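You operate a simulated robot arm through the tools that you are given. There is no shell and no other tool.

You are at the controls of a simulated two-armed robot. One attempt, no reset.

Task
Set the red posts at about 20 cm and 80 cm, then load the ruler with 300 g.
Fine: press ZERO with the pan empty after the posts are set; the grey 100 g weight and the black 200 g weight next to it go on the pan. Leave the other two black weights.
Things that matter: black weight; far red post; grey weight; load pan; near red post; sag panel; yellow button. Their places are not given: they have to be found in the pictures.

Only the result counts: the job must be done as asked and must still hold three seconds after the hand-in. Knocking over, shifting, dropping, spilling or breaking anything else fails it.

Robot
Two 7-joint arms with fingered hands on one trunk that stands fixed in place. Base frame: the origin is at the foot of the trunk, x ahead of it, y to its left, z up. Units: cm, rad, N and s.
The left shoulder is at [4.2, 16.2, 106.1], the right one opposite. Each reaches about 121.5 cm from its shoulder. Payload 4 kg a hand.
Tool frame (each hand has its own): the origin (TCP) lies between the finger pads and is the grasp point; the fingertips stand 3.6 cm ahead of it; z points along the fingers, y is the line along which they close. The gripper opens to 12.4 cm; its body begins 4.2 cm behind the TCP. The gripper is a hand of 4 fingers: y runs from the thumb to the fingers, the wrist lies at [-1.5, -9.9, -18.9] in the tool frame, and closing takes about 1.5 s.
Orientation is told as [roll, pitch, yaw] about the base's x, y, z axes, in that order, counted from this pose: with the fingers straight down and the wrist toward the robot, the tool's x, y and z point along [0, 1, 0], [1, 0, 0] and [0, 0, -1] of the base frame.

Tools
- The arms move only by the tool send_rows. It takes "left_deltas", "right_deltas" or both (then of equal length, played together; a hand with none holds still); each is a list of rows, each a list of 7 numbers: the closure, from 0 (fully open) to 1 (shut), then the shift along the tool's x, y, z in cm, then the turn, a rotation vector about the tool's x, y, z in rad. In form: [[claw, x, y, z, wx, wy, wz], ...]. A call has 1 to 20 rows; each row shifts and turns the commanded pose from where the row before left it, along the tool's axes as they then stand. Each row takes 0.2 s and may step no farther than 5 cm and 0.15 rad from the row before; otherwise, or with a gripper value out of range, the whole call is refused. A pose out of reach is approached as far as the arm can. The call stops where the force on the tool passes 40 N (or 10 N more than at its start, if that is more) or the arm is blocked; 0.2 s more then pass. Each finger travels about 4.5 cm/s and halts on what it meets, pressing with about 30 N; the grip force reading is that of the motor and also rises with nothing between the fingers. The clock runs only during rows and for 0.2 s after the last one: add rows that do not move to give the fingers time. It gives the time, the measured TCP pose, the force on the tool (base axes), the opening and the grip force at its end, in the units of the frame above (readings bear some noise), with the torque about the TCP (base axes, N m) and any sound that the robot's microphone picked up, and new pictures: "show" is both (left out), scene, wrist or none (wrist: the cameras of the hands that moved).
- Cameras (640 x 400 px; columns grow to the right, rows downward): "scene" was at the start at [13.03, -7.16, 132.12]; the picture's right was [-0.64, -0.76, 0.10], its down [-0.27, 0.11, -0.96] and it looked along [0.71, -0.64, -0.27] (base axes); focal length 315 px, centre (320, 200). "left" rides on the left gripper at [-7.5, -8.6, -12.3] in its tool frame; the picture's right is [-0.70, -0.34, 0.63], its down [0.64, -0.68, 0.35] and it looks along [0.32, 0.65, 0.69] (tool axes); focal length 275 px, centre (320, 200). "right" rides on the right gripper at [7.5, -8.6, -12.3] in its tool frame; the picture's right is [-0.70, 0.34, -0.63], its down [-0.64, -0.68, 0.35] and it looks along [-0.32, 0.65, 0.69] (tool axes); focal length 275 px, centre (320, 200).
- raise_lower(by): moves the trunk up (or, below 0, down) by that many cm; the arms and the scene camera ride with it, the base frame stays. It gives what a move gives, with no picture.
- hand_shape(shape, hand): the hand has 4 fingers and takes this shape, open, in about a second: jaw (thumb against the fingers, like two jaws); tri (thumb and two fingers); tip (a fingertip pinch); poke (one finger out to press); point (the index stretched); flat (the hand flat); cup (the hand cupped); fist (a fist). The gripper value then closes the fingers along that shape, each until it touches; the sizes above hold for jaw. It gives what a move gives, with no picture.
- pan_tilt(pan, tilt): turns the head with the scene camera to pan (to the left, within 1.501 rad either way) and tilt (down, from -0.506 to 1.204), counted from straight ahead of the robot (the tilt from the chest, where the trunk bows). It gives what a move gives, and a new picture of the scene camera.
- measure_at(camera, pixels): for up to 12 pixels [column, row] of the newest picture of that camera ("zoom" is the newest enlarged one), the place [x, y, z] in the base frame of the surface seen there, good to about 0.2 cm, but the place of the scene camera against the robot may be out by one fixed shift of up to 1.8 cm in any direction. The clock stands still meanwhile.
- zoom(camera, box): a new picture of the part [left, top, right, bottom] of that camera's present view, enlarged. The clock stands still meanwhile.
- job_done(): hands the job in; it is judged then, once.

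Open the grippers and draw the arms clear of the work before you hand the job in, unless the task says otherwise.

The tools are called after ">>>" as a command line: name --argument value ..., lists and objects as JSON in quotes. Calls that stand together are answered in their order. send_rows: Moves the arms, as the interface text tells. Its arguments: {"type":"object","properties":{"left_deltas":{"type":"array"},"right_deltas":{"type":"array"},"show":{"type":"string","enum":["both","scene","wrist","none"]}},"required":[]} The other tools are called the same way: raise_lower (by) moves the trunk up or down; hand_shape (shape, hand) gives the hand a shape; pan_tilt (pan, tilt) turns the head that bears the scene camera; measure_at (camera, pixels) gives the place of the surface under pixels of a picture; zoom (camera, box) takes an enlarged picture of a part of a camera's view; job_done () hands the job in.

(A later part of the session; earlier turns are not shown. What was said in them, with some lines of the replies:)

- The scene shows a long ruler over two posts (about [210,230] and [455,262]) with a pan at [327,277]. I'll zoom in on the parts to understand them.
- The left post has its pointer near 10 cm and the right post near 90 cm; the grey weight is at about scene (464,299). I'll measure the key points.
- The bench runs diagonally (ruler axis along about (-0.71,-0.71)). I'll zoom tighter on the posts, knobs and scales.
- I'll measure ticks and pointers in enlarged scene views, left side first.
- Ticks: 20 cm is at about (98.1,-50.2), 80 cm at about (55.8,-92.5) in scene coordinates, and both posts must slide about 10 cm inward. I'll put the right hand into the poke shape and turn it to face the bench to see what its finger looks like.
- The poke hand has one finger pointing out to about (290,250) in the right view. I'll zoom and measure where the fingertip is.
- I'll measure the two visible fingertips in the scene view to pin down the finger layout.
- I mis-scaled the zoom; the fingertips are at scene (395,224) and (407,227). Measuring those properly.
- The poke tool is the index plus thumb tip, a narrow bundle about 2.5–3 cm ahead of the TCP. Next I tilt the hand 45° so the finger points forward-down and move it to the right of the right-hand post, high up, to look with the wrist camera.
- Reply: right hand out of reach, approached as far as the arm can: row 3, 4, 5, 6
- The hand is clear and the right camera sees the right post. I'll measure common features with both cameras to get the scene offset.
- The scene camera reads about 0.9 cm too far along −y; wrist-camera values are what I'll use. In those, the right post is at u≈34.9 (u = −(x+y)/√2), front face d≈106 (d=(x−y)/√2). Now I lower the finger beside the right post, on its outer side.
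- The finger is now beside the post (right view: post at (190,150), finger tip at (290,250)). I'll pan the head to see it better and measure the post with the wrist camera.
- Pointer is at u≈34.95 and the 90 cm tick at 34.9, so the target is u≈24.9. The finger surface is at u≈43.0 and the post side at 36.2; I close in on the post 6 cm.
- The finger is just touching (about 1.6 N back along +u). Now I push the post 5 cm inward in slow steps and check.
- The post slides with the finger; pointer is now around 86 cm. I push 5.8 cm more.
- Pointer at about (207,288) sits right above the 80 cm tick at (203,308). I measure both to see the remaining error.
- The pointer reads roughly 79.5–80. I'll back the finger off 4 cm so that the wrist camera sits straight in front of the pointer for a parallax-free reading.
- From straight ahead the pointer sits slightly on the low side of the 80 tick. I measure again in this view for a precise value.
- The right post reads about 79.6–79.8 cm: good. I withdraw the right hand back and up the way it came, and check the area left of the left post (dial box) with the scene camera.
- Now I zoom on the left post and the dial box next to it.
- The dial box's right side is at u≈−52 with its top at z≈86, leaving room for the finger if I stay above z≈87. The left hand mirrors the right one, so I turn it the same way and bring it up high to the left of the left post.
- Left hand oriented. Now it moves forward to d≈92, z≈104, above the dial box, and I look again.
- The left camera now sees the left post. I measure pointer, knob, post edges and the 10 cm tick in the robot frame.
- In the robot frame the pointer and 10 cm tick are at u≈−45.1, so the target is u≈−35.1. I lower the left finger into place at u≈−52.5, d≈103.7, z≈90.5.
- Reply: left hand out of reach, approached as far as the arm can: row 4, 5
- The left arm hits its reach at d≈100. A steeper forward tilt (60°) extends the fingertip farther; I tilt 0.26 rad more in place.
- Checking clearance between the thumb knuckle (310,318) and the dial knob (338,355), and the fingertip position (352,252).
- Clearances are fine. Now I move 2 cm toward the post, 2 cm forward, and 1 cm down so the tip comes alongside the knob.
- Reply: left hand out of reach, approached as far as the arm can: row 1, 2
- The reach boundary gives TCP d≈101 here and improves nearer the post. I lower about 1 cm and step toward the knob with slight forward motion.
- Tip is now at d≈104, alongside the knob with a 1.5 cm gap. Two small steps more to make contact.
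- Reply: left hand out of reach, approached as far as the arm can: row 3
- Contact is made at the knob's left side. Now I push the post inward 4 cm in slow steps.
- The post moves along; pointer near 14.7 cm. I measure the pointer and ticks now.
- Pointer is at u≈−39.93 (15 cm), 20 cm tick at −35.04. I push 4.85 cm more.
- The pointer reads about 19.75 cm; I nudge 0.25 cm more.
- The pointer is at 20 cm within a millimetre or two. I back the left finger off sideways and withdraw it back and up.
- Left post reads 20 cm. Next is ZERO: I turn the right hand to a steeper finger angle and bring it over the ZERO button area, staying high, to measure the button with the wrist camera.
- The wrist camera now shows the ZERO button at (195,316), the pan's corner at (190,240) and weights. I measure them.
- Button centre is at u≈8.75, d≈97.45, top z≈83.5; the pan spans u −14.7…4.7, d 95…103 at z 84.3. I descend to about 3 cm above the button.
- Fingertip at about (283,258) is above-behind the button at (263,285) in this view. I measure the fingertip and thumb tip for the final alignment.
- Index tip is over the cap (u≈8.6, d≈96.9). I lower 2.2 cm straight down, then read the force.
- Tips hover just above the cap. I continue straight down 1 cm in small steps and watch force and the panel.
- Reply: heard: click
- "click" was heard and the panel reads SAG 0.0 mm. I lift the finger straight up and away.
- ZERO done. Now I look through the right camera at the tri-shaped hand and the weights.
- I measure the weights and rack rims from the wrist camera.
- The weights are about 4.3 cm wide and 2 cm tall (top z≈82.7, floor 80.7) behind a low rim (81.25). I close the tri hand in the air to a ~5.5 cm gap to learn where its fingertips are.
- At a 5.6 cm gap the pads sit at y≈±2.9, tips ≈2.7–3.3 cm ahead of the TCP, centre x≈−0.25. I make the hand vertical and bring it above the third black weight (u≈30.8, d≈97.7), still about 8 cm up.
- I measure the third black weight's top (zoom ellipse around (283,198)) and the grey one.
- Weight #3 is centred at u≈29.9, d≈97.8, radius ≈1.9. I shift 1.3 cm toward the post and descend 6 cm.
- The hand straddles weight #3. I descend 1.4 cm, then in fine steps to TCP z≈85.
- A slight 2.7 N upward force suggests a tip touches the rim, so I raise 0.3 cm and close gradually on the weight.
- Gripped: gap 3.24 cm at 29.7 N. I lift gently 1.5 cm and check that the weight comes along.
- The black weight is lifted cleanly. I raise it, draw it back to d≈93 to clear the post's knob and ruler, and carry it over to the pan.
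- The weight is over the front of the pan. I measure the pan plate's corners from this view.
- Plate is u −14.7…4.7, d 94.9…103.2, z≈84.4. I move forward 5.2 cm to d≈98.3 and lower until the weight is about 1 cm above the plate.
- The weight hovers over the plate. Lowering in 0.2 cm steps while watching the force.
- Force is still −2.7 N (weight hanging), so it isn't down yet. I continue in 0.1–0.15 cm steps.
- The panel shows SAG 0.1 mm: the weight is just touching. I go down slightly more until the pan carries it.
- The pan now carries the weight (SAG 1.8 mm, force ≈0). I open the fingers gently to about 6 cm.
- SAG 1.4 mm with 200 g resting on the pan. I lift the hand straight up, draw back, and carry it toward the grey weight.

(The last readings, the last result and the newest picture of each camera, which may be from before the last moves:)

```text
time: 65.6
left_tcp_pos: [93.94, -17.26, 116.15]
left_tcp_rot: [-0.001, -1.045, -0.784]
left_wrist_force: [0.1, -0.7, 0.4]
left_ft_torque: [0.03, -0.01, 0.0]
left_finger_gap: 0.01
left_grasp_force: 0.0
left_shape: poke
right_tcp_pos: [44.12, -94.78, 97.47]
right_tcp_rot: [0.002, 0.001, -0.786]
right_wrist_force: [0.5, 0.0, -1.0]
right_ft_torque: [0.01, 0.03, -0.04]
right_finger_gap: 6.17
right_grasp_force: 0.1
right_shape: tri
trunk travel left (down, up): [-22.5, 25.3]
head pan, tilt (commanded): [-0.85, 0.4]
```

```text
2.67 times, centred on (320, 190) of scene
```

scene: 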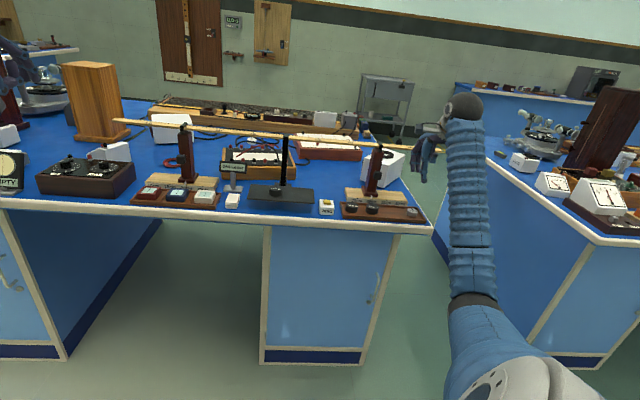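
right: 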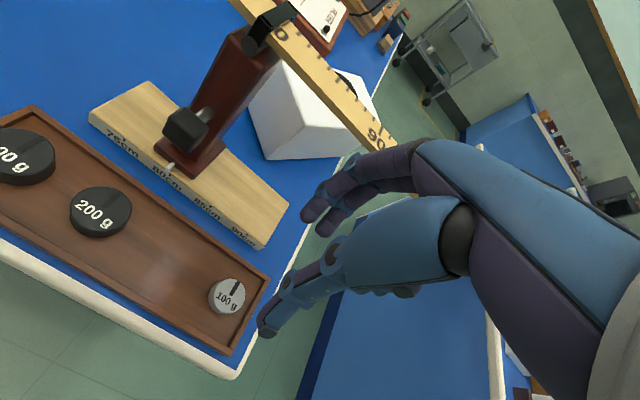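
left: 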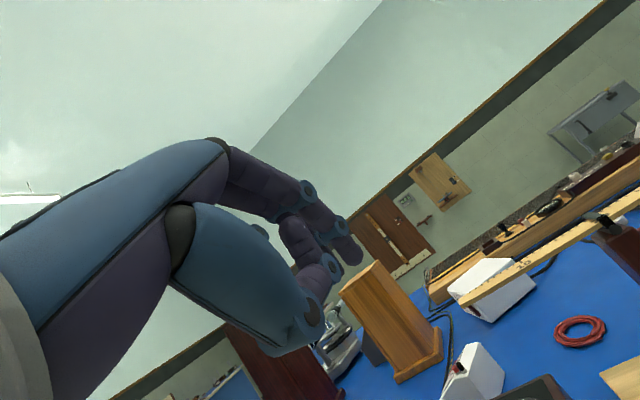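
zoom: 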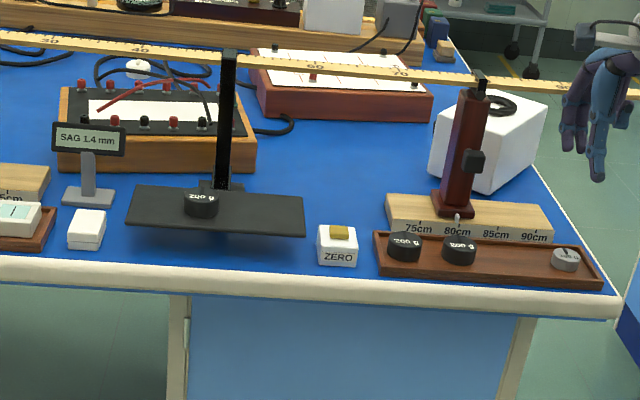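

Black weight sits on the pan. Now I measure the grey weight (about (229,296) in the right view).

>>> measure_at --camera "right" --pixels '[[229, 296], [214, 294], [243, 297], [232, 281], [226, 312], [220, 284], [241, 286], [216, 306], [238, 308], [205, 300], [262, 282], [212, 314]]'

```text
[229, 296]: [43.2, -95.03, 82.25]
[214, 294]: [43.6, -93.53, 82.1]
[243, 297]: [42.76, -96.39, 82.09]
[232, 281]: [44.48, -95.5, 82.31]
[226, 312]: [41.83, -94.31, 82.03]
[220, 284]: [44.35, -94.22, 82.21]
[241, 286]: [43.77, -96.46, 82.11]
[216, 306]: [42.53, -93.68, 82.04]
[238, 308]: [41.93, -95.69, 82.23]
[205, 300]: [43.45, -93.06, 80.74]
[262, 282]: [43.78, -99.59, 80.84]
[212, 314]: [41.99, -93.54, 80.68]
```

Grey weight: centre u≈36.63, d≈97.65, radius ≈1.5, top z≈82.15. I align, pre-close to a 4.4 cm gap so the tips fit inside the rims, and descend to TCP z≈88.

>>> send_rows --right_deltas '[[0.645, -0.56, -0.5, 1.5, 0, 0, 0], [0.645, 0, 0, 2.5, 0, 0, 0], [0.645, 0, 0, 2.5, 0, 0, 0], [0.645, 0, 0, 2, 0, 0, 0], [0.645, 0, 0, 1, 0, 0, 0], [0.645, 0, 0, 0, 0, 0, 0]]' --show "both"

>>> zoom --camera "right" --box '[200, 170, 400, 370]'

>>> zoom --camera "scene" --box '[370, 150, 460, 225]'

```text
time: 67.0
left_tcp_pos: [93.91, -17.05, 116.2]
left_tcp_rot: [0.001, -1.047, -0.784]
left_wrist_force: [0.5, 0.1, 0.3]
left_ft_torque: [-0.04, 0.0, -0.02]
left_finger_gap: 0.01
left_grasp_force: 0.2
left_shape: poke
right_tcp_pos: [43.22, -94.59, 88.17]
right_tcp_rot: [0.001, -0.001, -0.788]
right_wrist_force: [0.7, 0.1, -0.5]
right_ft_torque: [0.0, 0.02, 0.02]
right_finger_gap: 4.42
right_grasp_force: 0.0
right_shape: tri
trunk travel left (down, up): [-22.5, 25.3]
head pan, tilt (commanded): [-0.85, 0.4]
```

scene: 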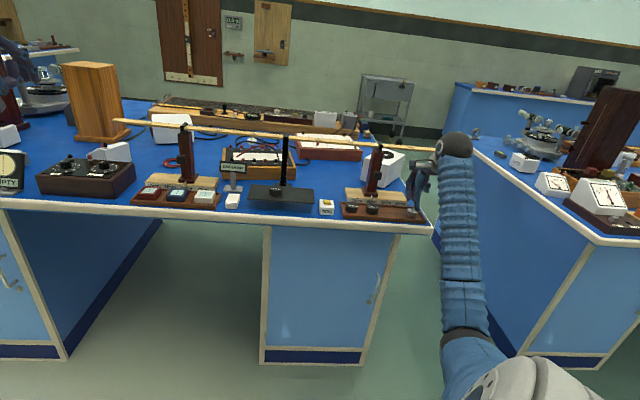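
right: 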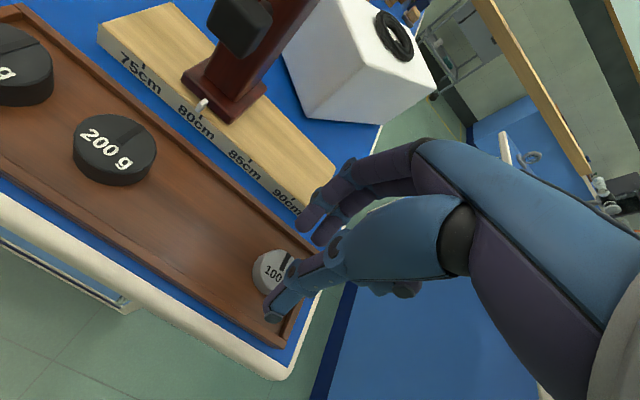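

```text
2.00 times, centred on (300, 270) of right
```

zoom: 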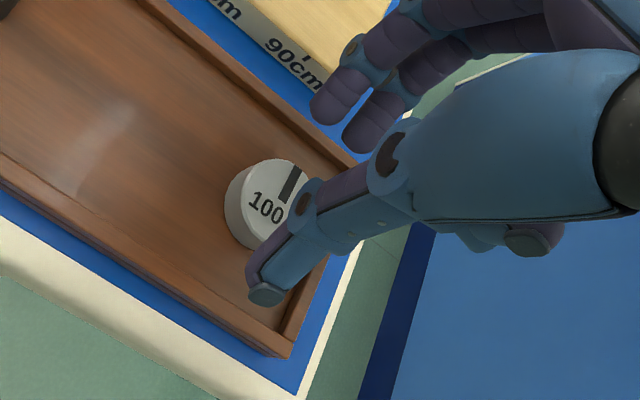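

```text
5.33 times, centred on (415, 188) of scene
```

zoom: 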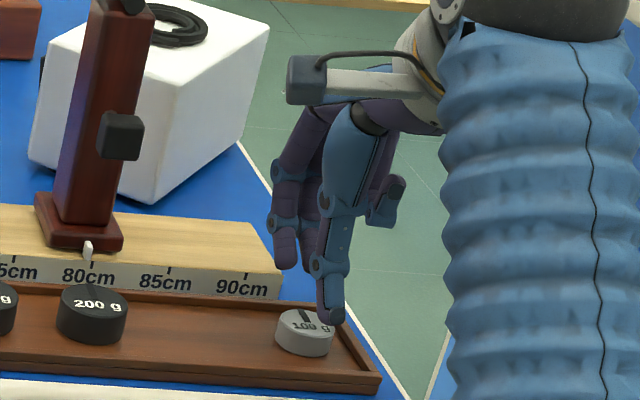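

>>> measure_at --camera "right" --pixels '[[304, 227], [306, 230], [319, 243], [272, 319], [268, 316], [276, 321]]'

```text
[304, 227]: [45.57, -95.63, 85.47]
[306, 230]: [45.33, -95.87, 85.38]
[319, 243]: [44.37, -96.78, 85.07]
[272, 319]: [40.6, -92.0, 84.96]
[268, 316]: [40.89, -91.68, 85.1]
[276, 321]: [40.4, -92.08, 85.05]
```

Tips end about 3.3–3.5 cm below the TCP. I narrow the gap to ≈3.85 cm, centre, and descend to TCP z≈85.1, then check.

>>> send_rows --right_deltas '[[0.69, -0.05, 0.2, 0, 0, 0, 0], [0.69, 0, 0, 1, 0, 0, 0], [0.69, 0, 0, 1, 0, 0, 0], [0.69, 0, 0, 0.6, 0, 0, 0], [0.69, 0, 0, 0.4, 0, 0, 0], [0.69, 0, 0, 0, 0, 0, 0]]' --show "both"

>>> zoom --camera "right" --box '[220, 190, 380, 350]'

>>> zoom --camera "scene" --box '[380, 170, 450, 230]'

```text
time: 68.4
left_tcp_pos: [94.0, -17.21, 116.32]
left_tcp_rot: [0.0, -1.045, -0.784]
left_wrist_force: [-0.9, -0.8, -0.2]
left_ft_torque: [-0.01, 0.02, 0.02]
left_finger_gap: 0.0
left_grasp_force: 0.3
left_shape: poke
right_tcp_pos: [43.33, -95.01, 85.09]
right_tcp_rot: [0.001, 0.0, -0.788]
right_wrist_force: [-0.3, 0.5, 0.4]
right_ft_torque: [-0.01, 0.02, 0.02]
right_finger_gap: 3.9
right_grasp_force: 0.0
right_shape: tri
trunk travel left (down, up): [-22.5, 25.3]
head pan, tilt (commanded): [-0.85, 0.4]
```

scene: 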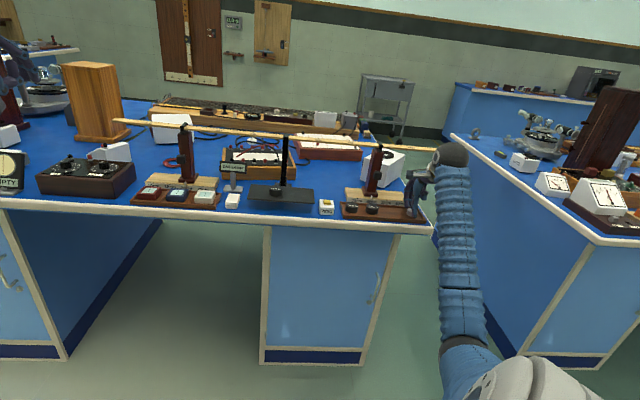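
right: 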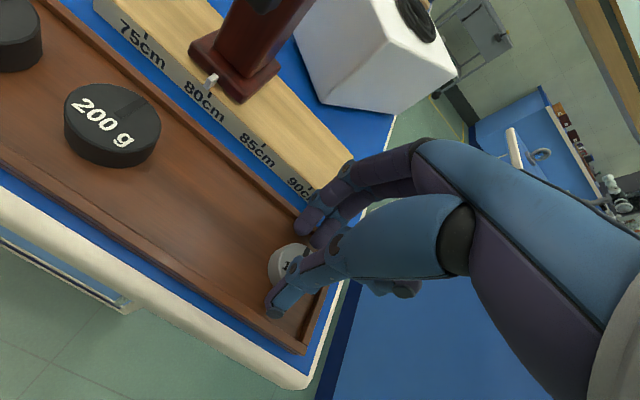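

```text
2.50 times, centred on (300, 270) of right
```

zoom: 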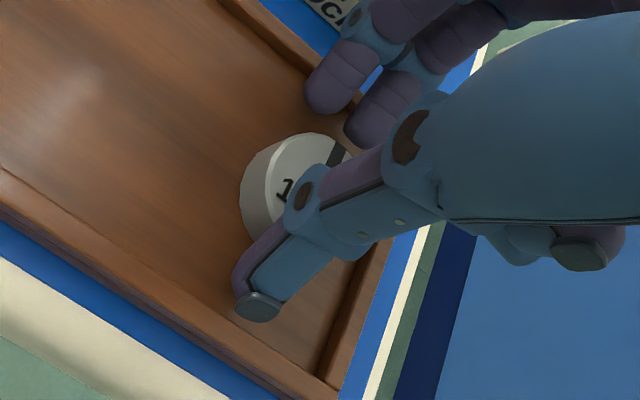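

```text
6.67 times, centred on (415, 200) of scene
```

zoom: 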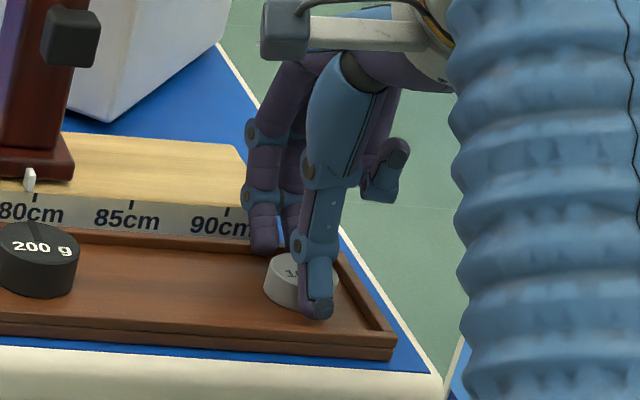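

Tips sit inside the rims around the grey weight with no contact. I lower 0.5 cm more in small steps.

>>> send_rows --right_deltas '[[0.69, 0, 0, 0.15, 0, 0, 0], [0.69, 0, 0, 0.15, 0, 0, 0], [0.69, 0, 0, 0.15, 0, 0, 0], [0.69, 0, 0, 0, 0, 0, 0]]' --show "none"

```text
time: 69.4
left_tcp_pos: [94.09, -17.17, 116.36]
left_tcp_rot: [-0.001, -1.044, -0.784]
left_wrist_force: [0.0, -0.6, 1.0]
left_ft_torque: [0.02, 0.02, 0.01]
left_finger_gap: 0.0
left_grasp_force: 0.0
left_shape: poke
right_tcp_pos: [43.33, -95.06, 84.71]
right_tcp_rot: [0.0, 0.0, -0.786]
right_wrist_force: [-1.1, 1.0, 1.5]
right_ft_torque: [0.04, 0.04, 0.01]
right_finger_gap: 3.92
right_grasp_force: 0.1
right_shape: tri
trunk travel left (down, up): [-22.5, 25.3]
head pan, tilt (commanded): [-0.85, 0.4]
```

A hint of contact (1.5 N) at TCP z≈84.7; I raise 0.1 cm and close gradually on the grey weight.

>>> send_rows --right_deltas '[[0.7, 0, 0, -0.1, 0, 0, 0], [0.72, 0, 0, 0, 0, 0, 0], [0.74, 0, 0, 0, 0, 0, 0], [0.76, 0, 0, 0, 0, 0, 0], [0.78, 0, 0, 0, 0, 0, 0], [0.8, 0, 0, 0, 0, 0, 0], [0.82, 0, 0, 0, 0, 0, 0], [0.82, 0, 0, 0, 0, 0, 0]]' --show "both"

>>> zoom --camera "right" --box '[220, 190, 380, 350]'

>>> zoom --camera "scene" --box '[380, 170, 450, 230]'

```text
time: 71.2
left_tcp_pos: [94.02, -17.04, 116.31]
left_tcp_rot: [0.001, -1.045, -0.785]
left_wrist_force: [-0.3, 0.1, 0.8]
left_ft_torque: [0.0, 0.0, 0.0]
left_finger_gap: 0.03
left_grasp_force: 0.1
left_shape: poke
right_tcp_pos: [43.24, -95.16, 84.78]
right_tcp_rot: [0.001, 0.001, -0.788]
right_wrist_force: [0.6, 1.9, 3.2]
right_ft_torque: [0.01, -0.02, 0.0]
right_finger_gap: 2.65
right_grasp_force: 30.0
right_shape: tri
trunk travel left (down, up): [-22.5, 25.3]
head pan, tilt (commanded): [-0.85, 0.4]
```

scene: 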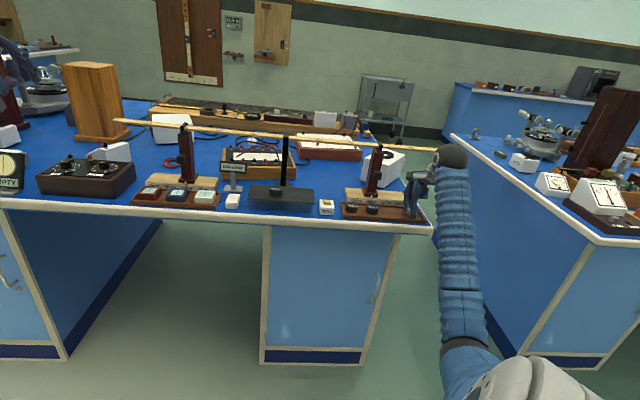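
right: 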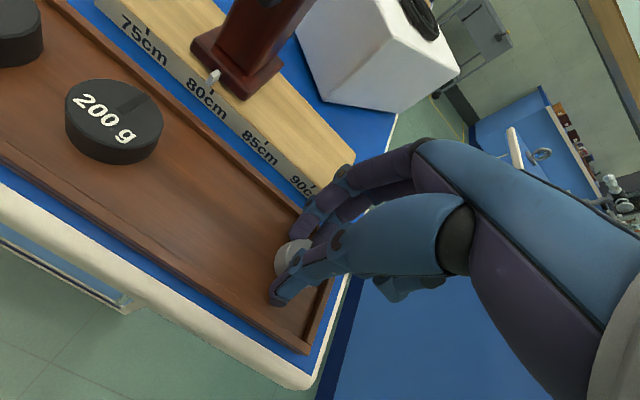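

```text
2.50 times, centred on (300, 270) of right
```

zoom: 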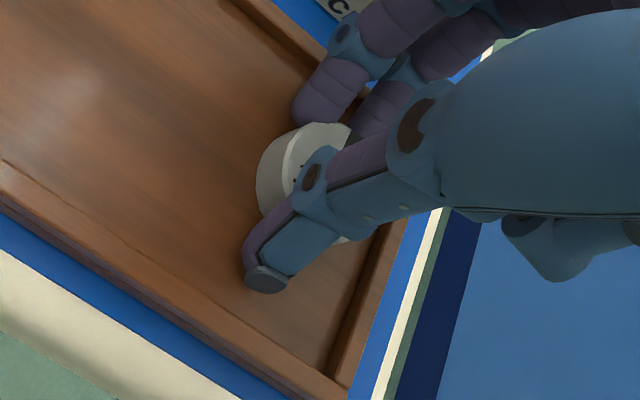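

```text
6.67 times, centred on (415, 200) of scene
```

zoom: 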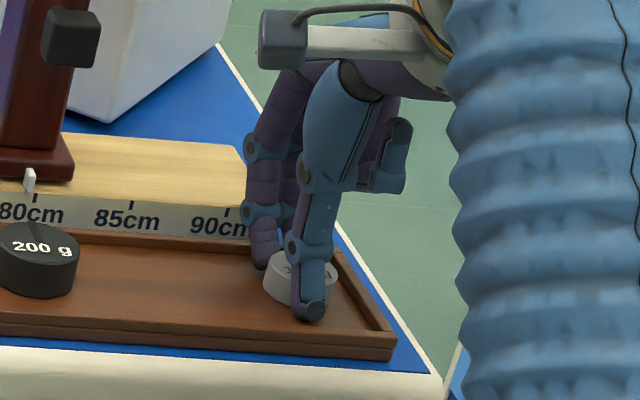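

Gripped at 2.65 cm with 30 N. I lift gently 1.5 cm and check.

>>> send_rows --right_deltas '[[0.87, 0, 0, 0, 0, 0, 0], [0.87, 0, 0, -0.3, 0, 0, 0], [0.87, 0, 0, -0.4, 0, 0, 0], [0.87, 0, 0, -0.4, 0, 0, 0], [0.87, 0, 0, -0.4, 0, 0, 0], [0.87, 0, 0, 0, 0, 0, 0]]' --show "both"

>>> zoom --camera "right" --box '[220, 190, 380, 350]'

>>> zoom --camera "scene" --box '[380, 170, 450, 230]'

```text
time: 72.6
left_tcp_pos: [93.92, -17.3, 116.24]
left_tcp_rot: [-0.001, -1.045, -0.786]
left_wrist_force: [0.8, 0.5, -0.5]
left_ft_torque: [0.0, -0.01, -0.02]
left_finger_gap: 0.0
left_grasp_force: 0.0
left_shape: poke
right_tcp_pos: [43.43, -95.07, 86.18]
right_tcp_rot: [0.001, 0.0, -0.784]
right_wrist_force: [-0.8, 0.6, -0.8]
right_ft_torque: [0.02, 0.0, -0.04]
right_finger_gap: 2.67
right_grasp_force: 30.5
right_shape: tri
trunk travel left (down, up): [-22.5, 25.3]
head pan, tilt (commanded): [-0.85, 0.4]
```

scene: 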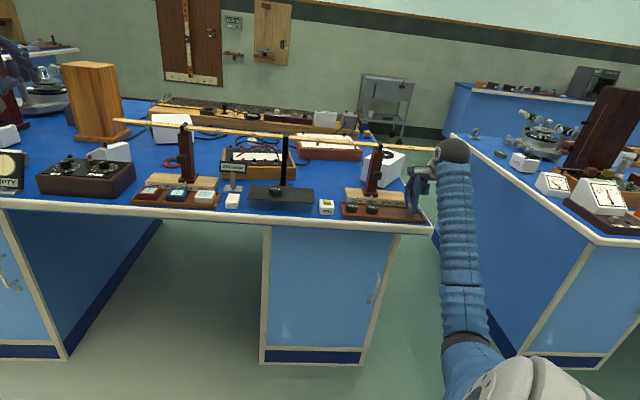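
right: 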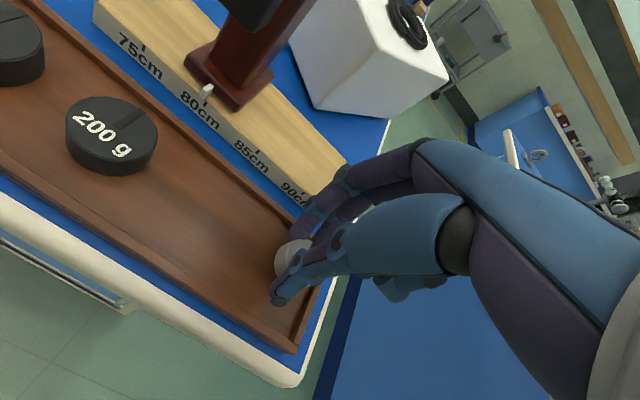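

```text
2.50 times, centred on (300, 270) of right
```

zoom: 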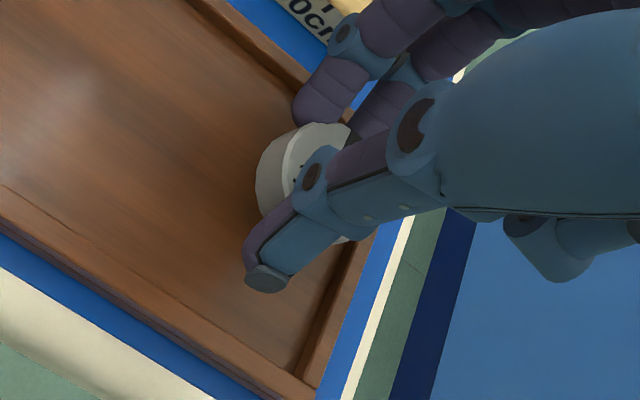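

```text
6.67 times, centred on (415, 200) of scene
```

zoom: 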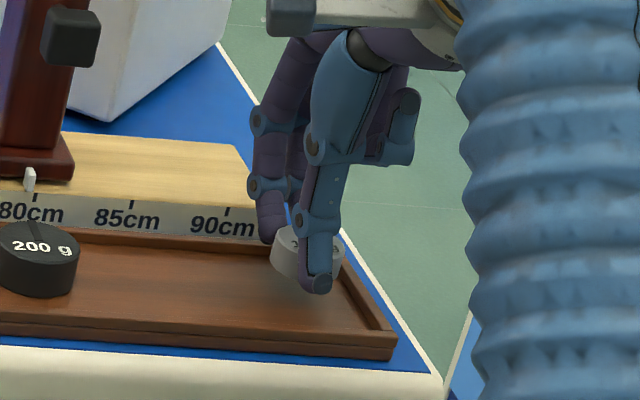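

Grey weight lifted. Same route: up, back, across to the pan at u≈−1.

>>> send_rows --right_deltas '[[0.87, 0, 0, -2, 0, 0, 0], [0.87, 0, -1.2, -3, 0, 0, 0], [0.87, 0, -1.8, -3, 0, 0, 0], [0.87, 1, -1.8, -1.5, 0, 0, 0], [0.87, 3, 0, 0, 0, 0, 0], [0.87, 3.7, 0, 0, 0, 0, 0], [0.87, 3.7, 0, 0, 0, 0, 0], [0.87, 3.7, 0, 0, 0, 0, 0], [0.87, 3.7, 0, 0, 0, 0, 0], [0.87, 3.7, 0, 0, 0, 0, 0], [0.87, 3.7, 0, 0, 0, 0, 0], [0.87, 3.7, 0, 0, 0, 0, 0], [0.87, 3.7, 0, 0, 0, 0, 0], [0.87, 2.9, 0, 0, 0, 0, 0], [0.87, 1.2, 0, 0, 0, 0, 0], [0.87, 0, 0, 0, 0, 0, 0]]' --show "both"

>>> zoom --camera "scene" --box '[220, 110, 360, 220]'

>>> zoom --camera "right" --box '[160, 150, 400, 370]'

```text
time: 76.0
left_tcp_pos: [94.07, -17.17, 116.33]
left_tcp_rot: [-0.001, -1.047, -0.786]
left_wrist_force: [-0.1, 1.3, 0.2]
left_ft_torque: [0.01, 0.0, -0.01]
left_finger_gap: 0.0
left_grasp_force: 0.0
left_shape: poke
right_tcp_pos: [66.69, -65.09, 95.65]
right_tcp_rot: [-0.001, 0.0, -0.788]
right_wrist_force: [-0.3, -0.6, -0.5]
right_ft_torque: [0.03, 0.01, 0.02]
right_finger_gap: 2.65
right_grasp_force: 30.2
right_shape: tri
trunk travel left (down, up): [-22.5, 25.3]
head pan, tilt (commanded): [-0.85, 0.4]
```

scene: 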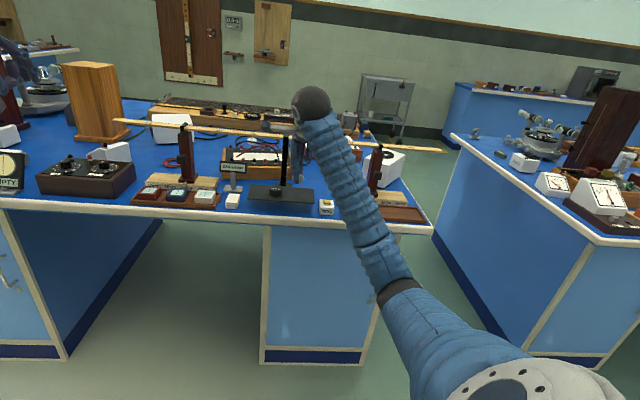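
right: 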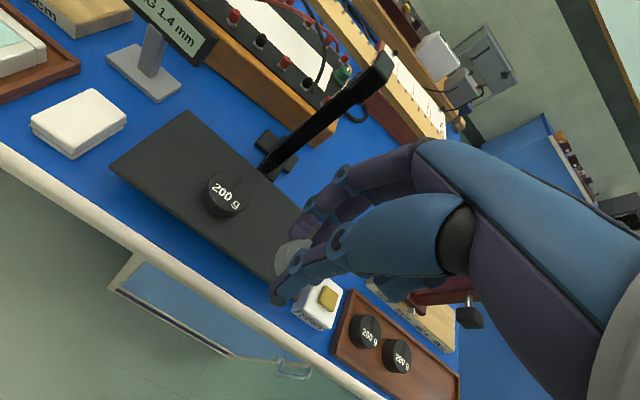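

```text
3.64 times, centred on (290, 165) of scene
```

zoom: 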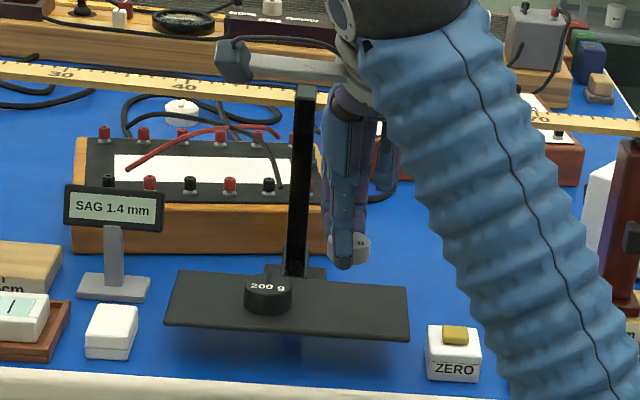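

```text
1.82 times, centred on (280, 260) of right
```

zoom: 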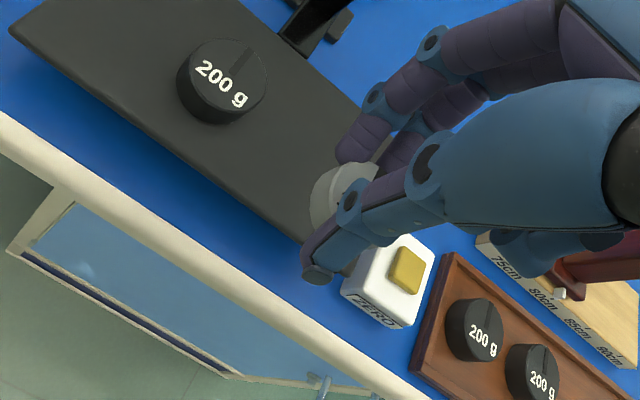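

The grey weight is just in front of the pan. I move forward 5.2 cm and lower to about 1 cm above the plate.

>>> send_rows --right_deltas '[[0.87, 0, 2.6, 0, 0, 0, 0], [0.87, 0, 2.6, 0, 0, 0, 0], [0.87, 0, 0, 2, 0, 0, 0], [0.87, 0, 0, 2, 0, 0, 0], [0.87, 0, 0, 1.3, 0, 0, 0], [0.87, 0, 0, 0.8, 0, 0, 0], [0.87, 0, 0, 0, 0, 0, 0]]' --show "both"

>>> zoom --camera "scene" --box '[230, 130, 340, 220]'

>>> zoom --camera "right" --box '[160, 150, 400, 370]'

```text
time: 77.6
left_tcp_pos: [93.89, -17.37, 116.4]
left_tcp_rot: [-0.001, -1.047, -0.786]
left_wrist_force: [0.0, -0.3, -0.3]
left_ft_torque: [0.02, 0.03, -0.01]
left_finger_gap: 0.01
left_grasp_force: 0.1
left_shape: poke
right_tcp_pos: [70.36, -68.7, 89.5]
right_tcp_rot: [0.0, 0.001, -0.786]
right_wrist_force: [0.5, 0.3, 0.1]
right_ft_torque: [0.01, -0.02, -0.01]
right_finger_gap: 2.68
right_grasp_force: 30.1
right_shape: tri
trunk travel left (down, up): [-22.5, 25.3]
head pan, tilt (commanded): [-0.85, 0.4]
```

scene: 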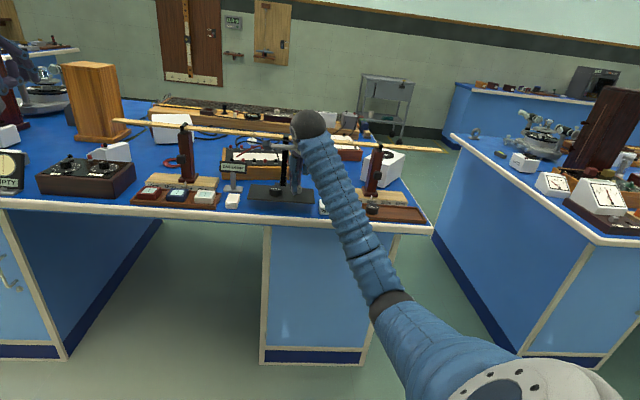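
right: 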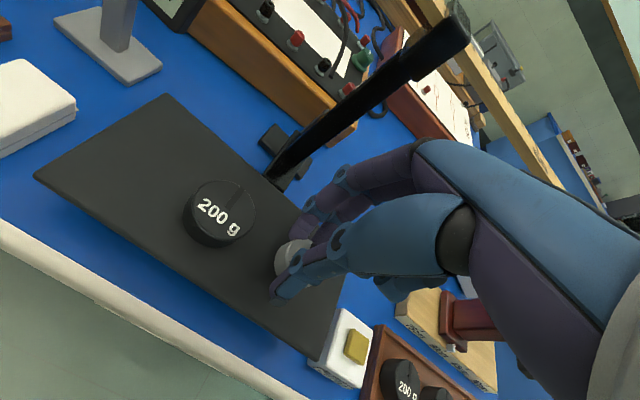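

```text
4.44 times, centred on (285, 175) of scene
```

zoom: 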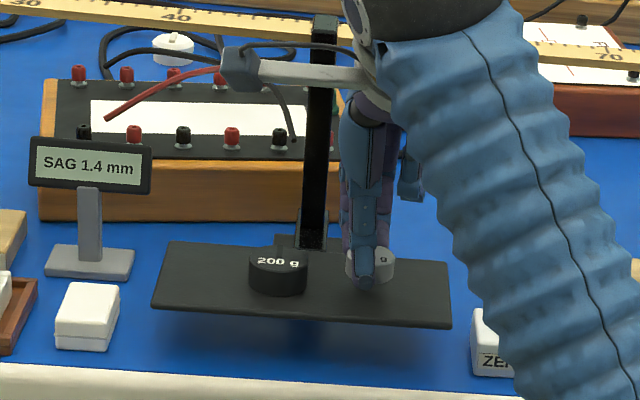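

```text
1.82 times, centred on (280, 260) of right
```

zoom: 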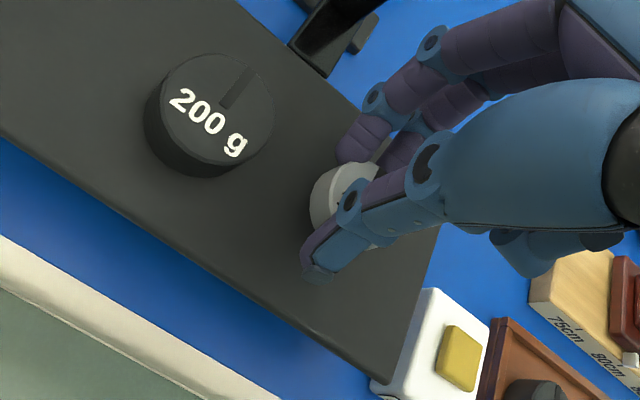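

Well placed between the black weight and the pan's right edge. Lowering in small steps toward contact.

>>> send_rows --right_deltas '[[0.87, 0, 0, 0.25, 0, 0, 0], [0.87, 0, 0, 0.25, 0, 0, 0], [0.87, 0, 0, 0.2, 0, 0, 0], [0.87, 0, 0, 0.1, 0, 0, 0], [0.87, 0, 0, 0, 0, 0, 0]]' --show "none"

>>> zoom --camera "scene" --box '[230, 150, 330, 220]'

```text
time: 78.8
left_tcp_pos: [93.97, -17.16, 116.21]
left_tcp_rot: [0.001, -1.045, -0.786]
left_wrist_force: [-0.4, -0.8, -0.6]
left_ft_torque: [-0.02, -0.01, -0.03]
left_finger_gap: 0.0
left_grasp_force: 0.2
left_shape: poke
right_tcp_pos: [70.37, -68.6, 88.69]
right_tcp_rot: [-0.001, -0.001, -0.788]
right_wrist_force: [-0.3, -0.5, -0.6]
right_ft_torque: [0.01, 0.01, 0.02]
right_finger_gap: 2.68
right_grasp_force: 30.3
right_shape: tri
trunk travel left (down, up): [-22.5, 25.3]
head pan, tilt (commanded): [-0.85, 0.4]
```

```text
5.71 times, centred on (280, 185) of scene
```

zoom: 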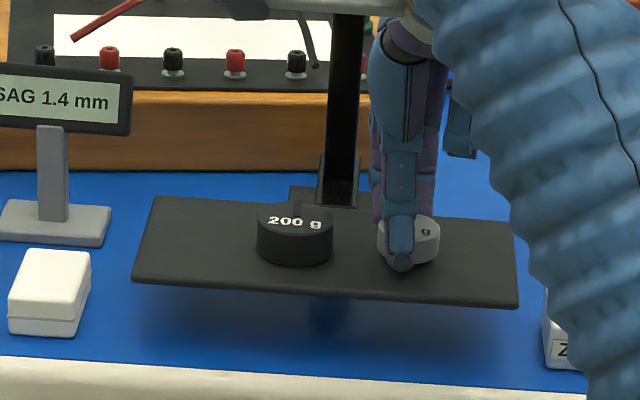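

Still 1.4 mm, so no contact yet. I lower 0.2 cm more.

>>> send_rows --right_deltas '[[0.87, 0, 0, 0.1, 0, 0, 0], [0.87, 0, 0, 0.1, 0, 0, 0], [0.87, 0, 0, 0, 0, 0, 0]]' --show "none"

>>> zoom --camera "scene" --box '[220, 150, 330, 220]'

```text
time: 79.6
left_tcp_pos: [94.01, -17.19, 116.3]
left_tcp_rot: [0.001, -1.046, -0.786]
left_wrist_force: [-0.6, 0.8, 0.1]
left_ft_torque: [0.02, -0.01, -0.01]
left_finger_gap: 0.02
left_grasp_force: 0.1
left_shape: poke
right_tcp_pos: [70.43, -68.66, 88.63]
right_tcp_rot: [-0.002, -0.001, -0.785]
right_wrist_force: [0.5, -0.1, -0.3]
right_ft_torque: [0.0, 0.0, -0.02]
right_finger_gap: 2.65
right_grasp_force: 29.8
right_shape: tri
trunk travel left (down, up): [-22.5, 25.3]
head pan, tilt (commanded): [-0.85, 0.4]
```

```text
5.71 times, centred on (275, 185) of scene
```

zoom: 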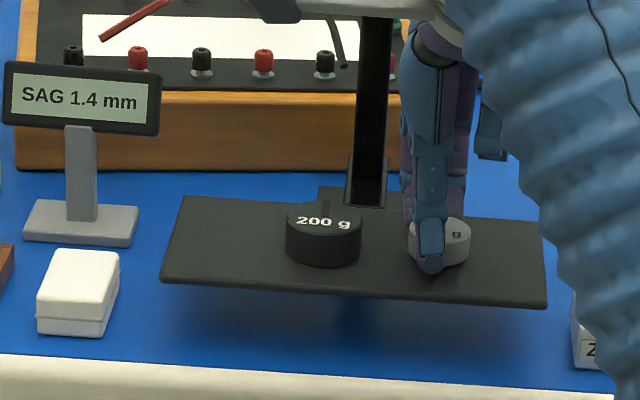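

Still 1.4 mm. Two more 0.1 cm steps.

>>> send_rows --right_deltas '[[0.87, 0, 0, 0.1, 0, 0, 0], [0.87, 0, 0, 0.08, 0, 0, 0], [0.87, 0, 0, 0, 0, 0, 0]]' --show "none"

>>> zoom --camera "scene" --box '[220, 150, 330, 220]'

```text
time: 80.4
left_tcp_pos: [93.91, -17.1, 116.24]
left_tcp_rot: [0.0, -1.044, -0.786]
left_wrist_force: [0.8, -0.6, -0.1]
left_ft_torque: [0.0, -0.01, 0.0]
left_finger_gap: 0.0
left_grasp_force: 0.0
left_shape: poke
right_tcp_pos: [70.34, -68.63, 88.46]
right_tcp_rot: [0.0, 0.0, -0.785]
right_wrist_force: [-0.2, 0.5, -1.0]
right_ft_torque: [0.04, -0.01, 0.02]
right_finger_gap: 2.67
right_grasp_force: 29.7
right_shape: tri
trunk travel left (down, up): [-22.5, 25.3]
head pan, tilt (commanded): [-0.85, 0.4]
```

```text
5.71 times, centred on (275, 185) of scene
```

zoom: 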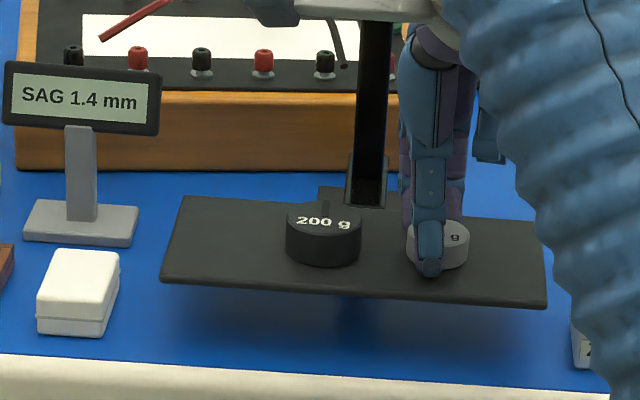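

Still 1.4 mm with the weight hanging; continuing with 0.1 cm steps.

>>> send_rows --right_deltas '[[0.87, 0, 0, 0.1, 0, 0, 0], [0.87, 0, 0, 0.08, 0, 0, 0], [0.87, 0, 0, 0, 0, 0, 0]]' --show "none"

>>> zoom --camera "scene" --box '[220, 150, 330, 220]'

```text
time: 81.2
left_tcp_pos: [93.84, -17.19, 116.4]
left_tcp_rot: [0.001, -1.047, -0.784]
left_wrist_force: [-1.4, 0.4, 1.1]
left_ft_torque: [0.01, -0.02, 0.01]
left_finger_gap: 0.04
left_grasp_force: 0.0
left_shape: poke
right_tcp_pos: [70.44, -68.57, 88.24]
right_tcp_rot: [-0.002, 0.002, -0.787]
right_wrist_force: [0.5, -0.4, 0.0]
right_ft_torque: [0.02, 0.03, 0.01]
right_finger_gap: 2.68
right_grasp_force: 30.1
right_shape: tri
trunk travel left (down, up): [-22.5, 25.3]
head pan, tilt (commanded): [-0.85, 0.4]
```

```text
5.71 times, centred on (275, 185) of scene
```

zoom: 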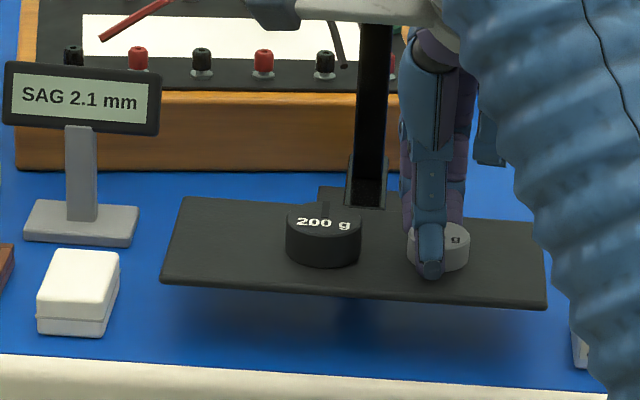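

SAG 2.1 mm, the full 300 g load. I open the fingers gently.

>>> send_rows --right_deltas '[[0.82, 0, 0, 0, 0, 0, 0], [0.78, 0, 0, 0, 0, 0, 0], [0.74, 0, 0, 0, 0, 0, 0], [0.7, 0, 0, 0, 0, 0, 0], [0.66, 0, 0, 0, 0, 0, 0], [0.62, 0, 0, 0, 0, 0, 0], [0.58, 0, 0, 0, 0, 0, 0], [0.58, 0, 0, 0, 0, 0, 0]]' --show "both"

>>> zoom --camera "scene" --box '[220, 150, 330, 220]'

>>> zoom --camera "right" --box '[160, 150, 400, 370]'

```text
time: 83.0
left_tcp_pos: [93.99, -17.21, 116.23]
left_tcp_rot: [0.0, -1.046, -0.784]
left_wrist_force: [-0.4, 0.1, 0.7]
left_ft_torque: [-0.01, 0.02, 0.02]
left_finger_gap: 0.0
left_grasp_force: 0.1
left_shape: poke
right_tcp_pos: [70.34, -68.64, 88.35]
right_tcp_rot: [-0.002, -0.001, -0.787]
right_wrist_force: [0.0, 0.1, -0.7]
right_ft_torque: [0.02, -0.03, 0.03]
right_finger_gap: 5.14
right_grasp_force: 0.0
right_shape: tri
trunk travel left (down, up): [-22.5, 25.3]
head pan, tilt (commanded): [-0.85, 0.4]
```

scene: 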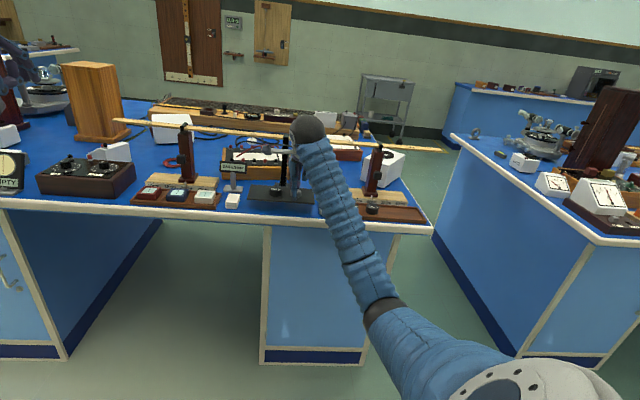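
right: 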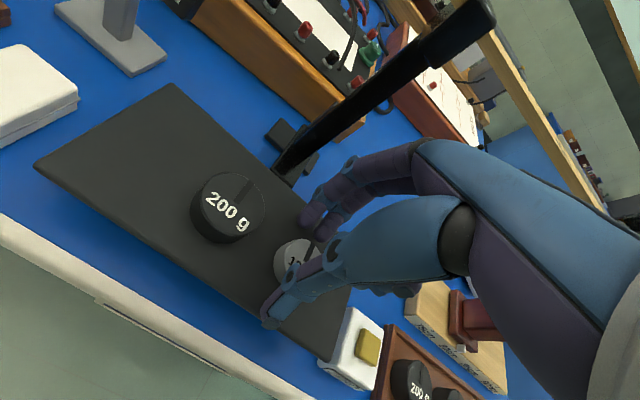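

```text
5.71 times, centred on (275, 185) of scene
```

zoom: 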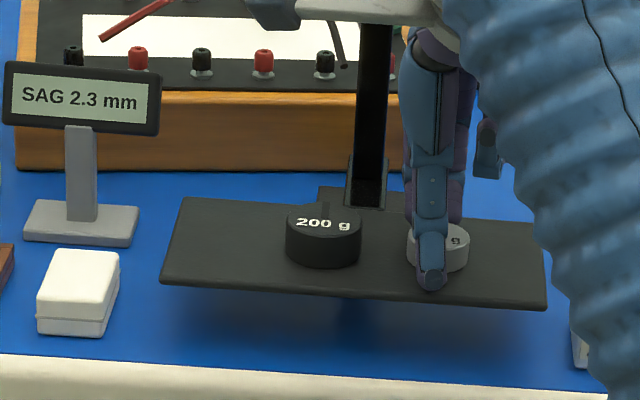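

```text
1.82 times, centred on (280, 260) of right
```

zoom: 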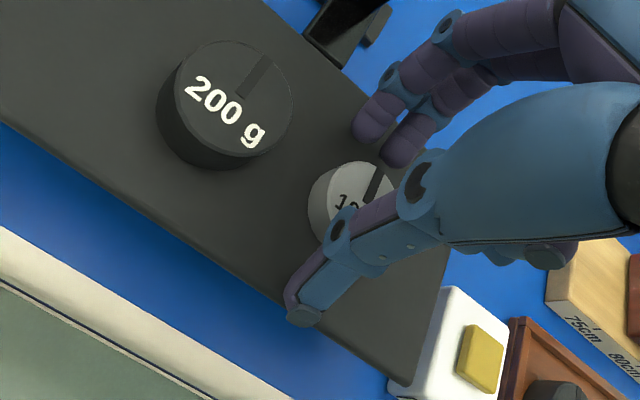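

Released; SAG 2.3 mm (a fingertip may be brushing the plate). I lift the hand straight up and away.

>>> send_rows --right_deltas '[[0.58, 0, 0, -0.5, 0, 0, 0], [0.58, 0, 0, -1.5, 0, 0, 0], [0.58, 0, 0, -3, 0, 0, 0], [0.58, 0, 0, -3, 0, 0, 0], [0.58, 0, -2, -2, 0, 0, 0], [0.58, 0, -4, 0, 0, 0, 0], [0.4, -3, -3.5, -1, 0, 0, 0], [0.2, -3.5, -3, -1, 0, 0, 0], [0, -3.5, -3, -1, 0, 0, 0], [0, -3.5, -3, -1, 0, 0, 0], [0, -4, -2, -1, 0, 0, 0], [0, -4, -2, 0, 0, 0, 0]]' --show "both"

>>> zoom --camera "scene" --box '[200, 140, 440, 240]'

```text
time: 85.6
left_tcp_pos: [93.86, -17.23, 116.43]
left_tcp_rot: [0.002, -1.047, -0.785]
left_wrist_force: [0.8, 0.2, -0.5]
left_ft_torque: [0.01, 0.02, 0.02]
left_finger_gap: 0.01
left_grasp_force: 0.1
left_shape: poke
right_tcp_pos: [39.05, -67.91, 103.33]
right_tcp_rot: [0.0, 0.0, -0.783]
right_wrist_force: [0.0, 0.3, -0.3]
right_ft_torque: [0.01, 0.01, -0.01]
right_finger_gap: 12.37
right_grasp_force: 0.1
right_shape: tri
trunk travel left (down, up): [-22.5, 25.3]
head pan, tilt (commanded): [-0.85, 0.4]
```

scene: 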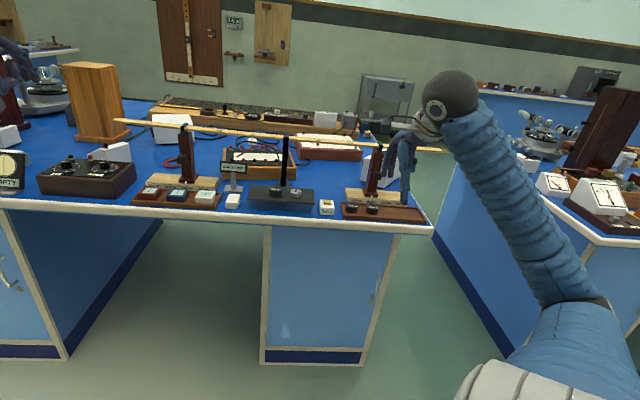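
right: 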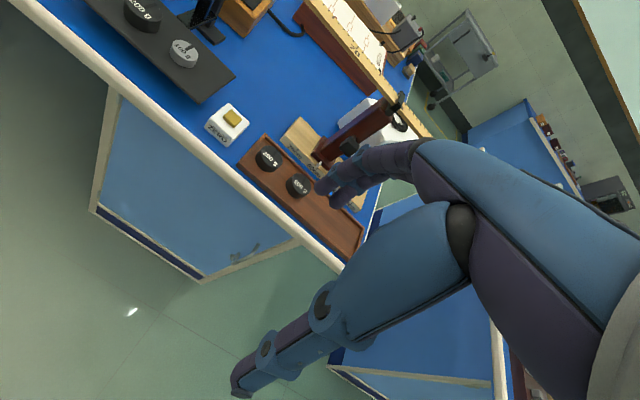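

```text
2.67 times, centred on (320, 190) of scene
```

zoom: 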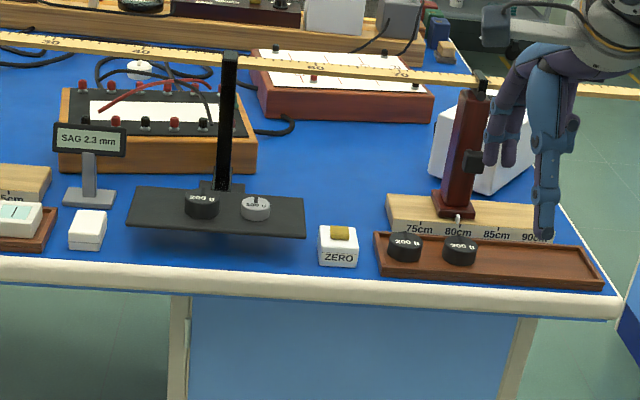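

Both weights rest on the pan (black at (200,205), grey at (255,207) in the zoom) and the other two blacks are still in the rack. I draw both arms farther back and check the posts once more.

>>> send_rows --right_deltas '[[0, 0, -3, -2, 0, 0, 0], [0, 0, -3, -2, 0, 0, 0], [0, 0, -3, -2, 0, 0, 0], [0, 0, -2, -2, 0, 0, 0]]' --left_deltas '[[0, 0, -1.3, -3.3, 0, 0, 0], [0, 0, -1.3, -3.3, 0, 0, 0], [0, 0, -1.3, -3.3, 0, 0, 0], [0, 0, -1.3, -3.3, 0, 0, 0]]' --show "scene"

>>> hand_shape --shape "jaw" --hand "left"

>>> pan_tilt --pan -0.75 --tilt 0.35

>>> zoom --camera "scene" --box '[180, 130, 340, 230]'

>>> zoom --camera "scene" --box '[300, 140, 480, 250]'

```text
time: 86.6
left_tcp_pos: [83.95, -7.55, 118.25]
left_tcp_rot: [0.0, -1.046, -0.784]
left_wrist_force: [0.2, -0.8, -0.5]
left_ft_torque: [-0.03, -0.02, 0.0]
left_finger_gap: 0.01
left_grasp_force: 0.1
left_shape: poke
right_tcp_pos: [31.0, -60.2, 111.61]
right_tcp_rot: [-0.001, 0.0, -0.788]
right_wrist_force: [0.0, -0.2, 0.5]
right_ft_torque: [0.0, 0.0, 0.02]
right_finger_gap: 12.38
right_grasp_force: 0.0
right_shape: tri
trunk travel left (down, up): [-22.5, 25.3]
head pan, tilt (commanded): [-0.85, 0.4]
```

scene: 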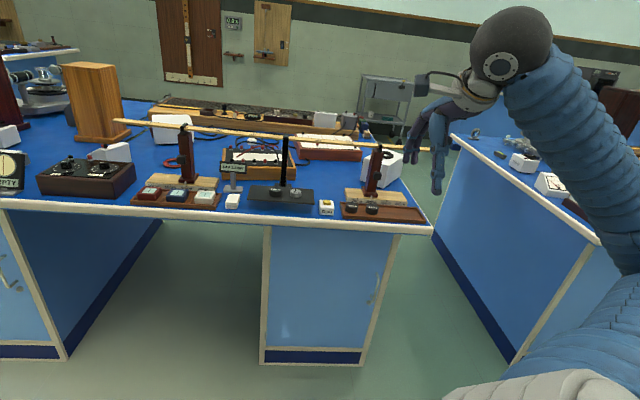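

```text
time: 87.5
left_tcp_pos: [84.24, -7.78, 118.15]
left_tcp_rot: [0.0, -1.046, -0.785]
left_wrist_force: [0.4, -0.5, -0.2]
left_ft_torque: [-0.03, 0.02, 0.03]
left_finger_gap: 12.37
left_grasp_force: 0.0
left_shape: jaw
right_tcp_pos: [31.17, -60.25, 111.48]
right_tcp_rot: [0.001, 0.002, -0.785]
right_wrist_force: [-0.2, 0.1, -0.4]
right_ft_torque: [0.02, -0.01, -0.01]
right_finger_gap: 12.38
right_grasp_force: 0.1
right_shape: tri
trunk travel left (down, up): [-22.5, 25.3]
head pan, tilt (commanded): [-0.85, 0.4]
```

```text
time: 88.2
left_tcp_pos: [84.12, -7.76, 118.11]
left_tcp_rot: [0.001, -1.045, -0.786]
left_wrist_force: [0.1, 0.2, -0.2]
left_ft_torque: [0.03, 0.03, 0.04]
left_finger_gap: 12.38
left_grasp_force: 0.0
left_shape: jaw
right_tcp_pos: [31.13, -60.26, 111.51]
right_tcp_rot: [0.0, 0.0, -0.787]
right_wrist_force: [-0.4, 0.7, 0.1]
right_ft_torque: [-0.02, -0.02, -0.05]
right_finger_gap: 12.36
right_grasp_force: 0.1
right_shape: tri
trunk travel left (down, up): [-22.5, 25.3]
head pan, tilt (commanded): [-0.75, 0.351]
```

scene: 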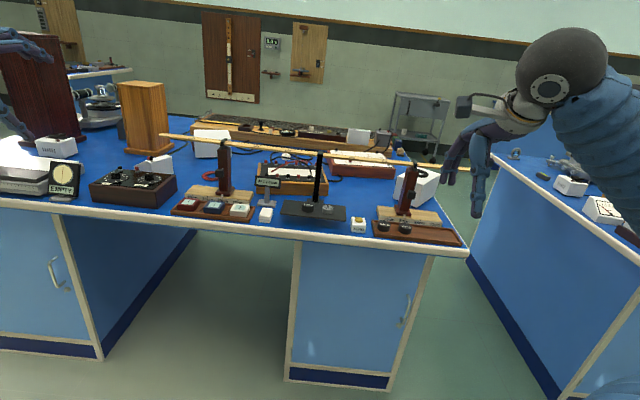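

```text
4.00 times, centred on (260, 180) of scene
```

zoom: 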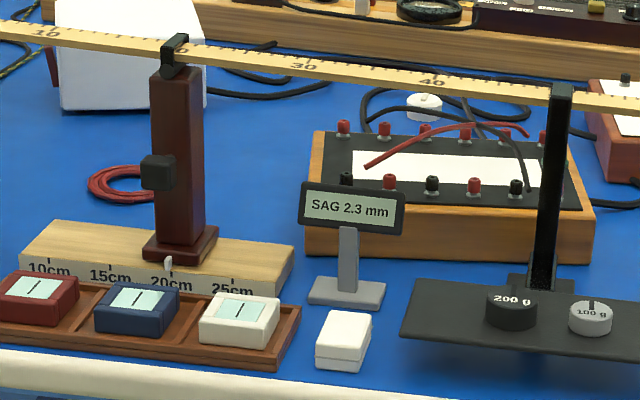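

```text
3.56 times, centred on (390, 195) of scene
```

zoom: 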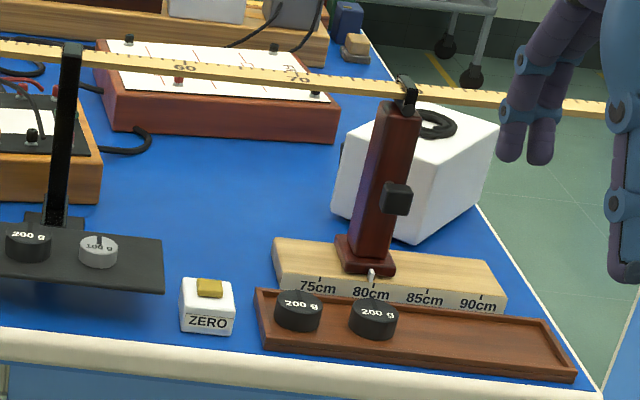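

Final check: left pointer at 20 cm, right pointer at 80 cm. The panel was zeroed before loading and now reads SAG 2.3 mm. The black 200 g and grey 100 g weights are on the pan, the other two blacks are still in the rack, and both hands are open and clear. I hand the job in.

>>> job_done

```text
The job is handed in.
```

The posts are set, the panel was zeroed with the pan empty, and the pan now carries 300 g. The job has been handed in; I have not seen the verdict.

- **Posts:** the left pointer is at 20 cm. The right one reads about 79.6–79.8 cm, just short of the 80 cm tick. I left it there because moving it after pressing ZERO would have broken the order you asked for.
- **ZERO:** pressed after both posts were set; I heard the click and the panel showed 0.0 mm.
- **Load:** the grey 100 g weight and the black 200 g weight next to it are on the pan. The panel went to 1.4 mm with 200 g and 2.3 mm with 300 g. By proportion 300 g should read about 2.1 mm; I don't know what causes the extra 0.2 mm, but the reading stayed at 2.3 mm after the hand was clear.
- **Left alone:** the other two black weights are still in the rack, and I saw nothing knocked over or shifted.

Both hands are open and the arms are drawn back from the bench.
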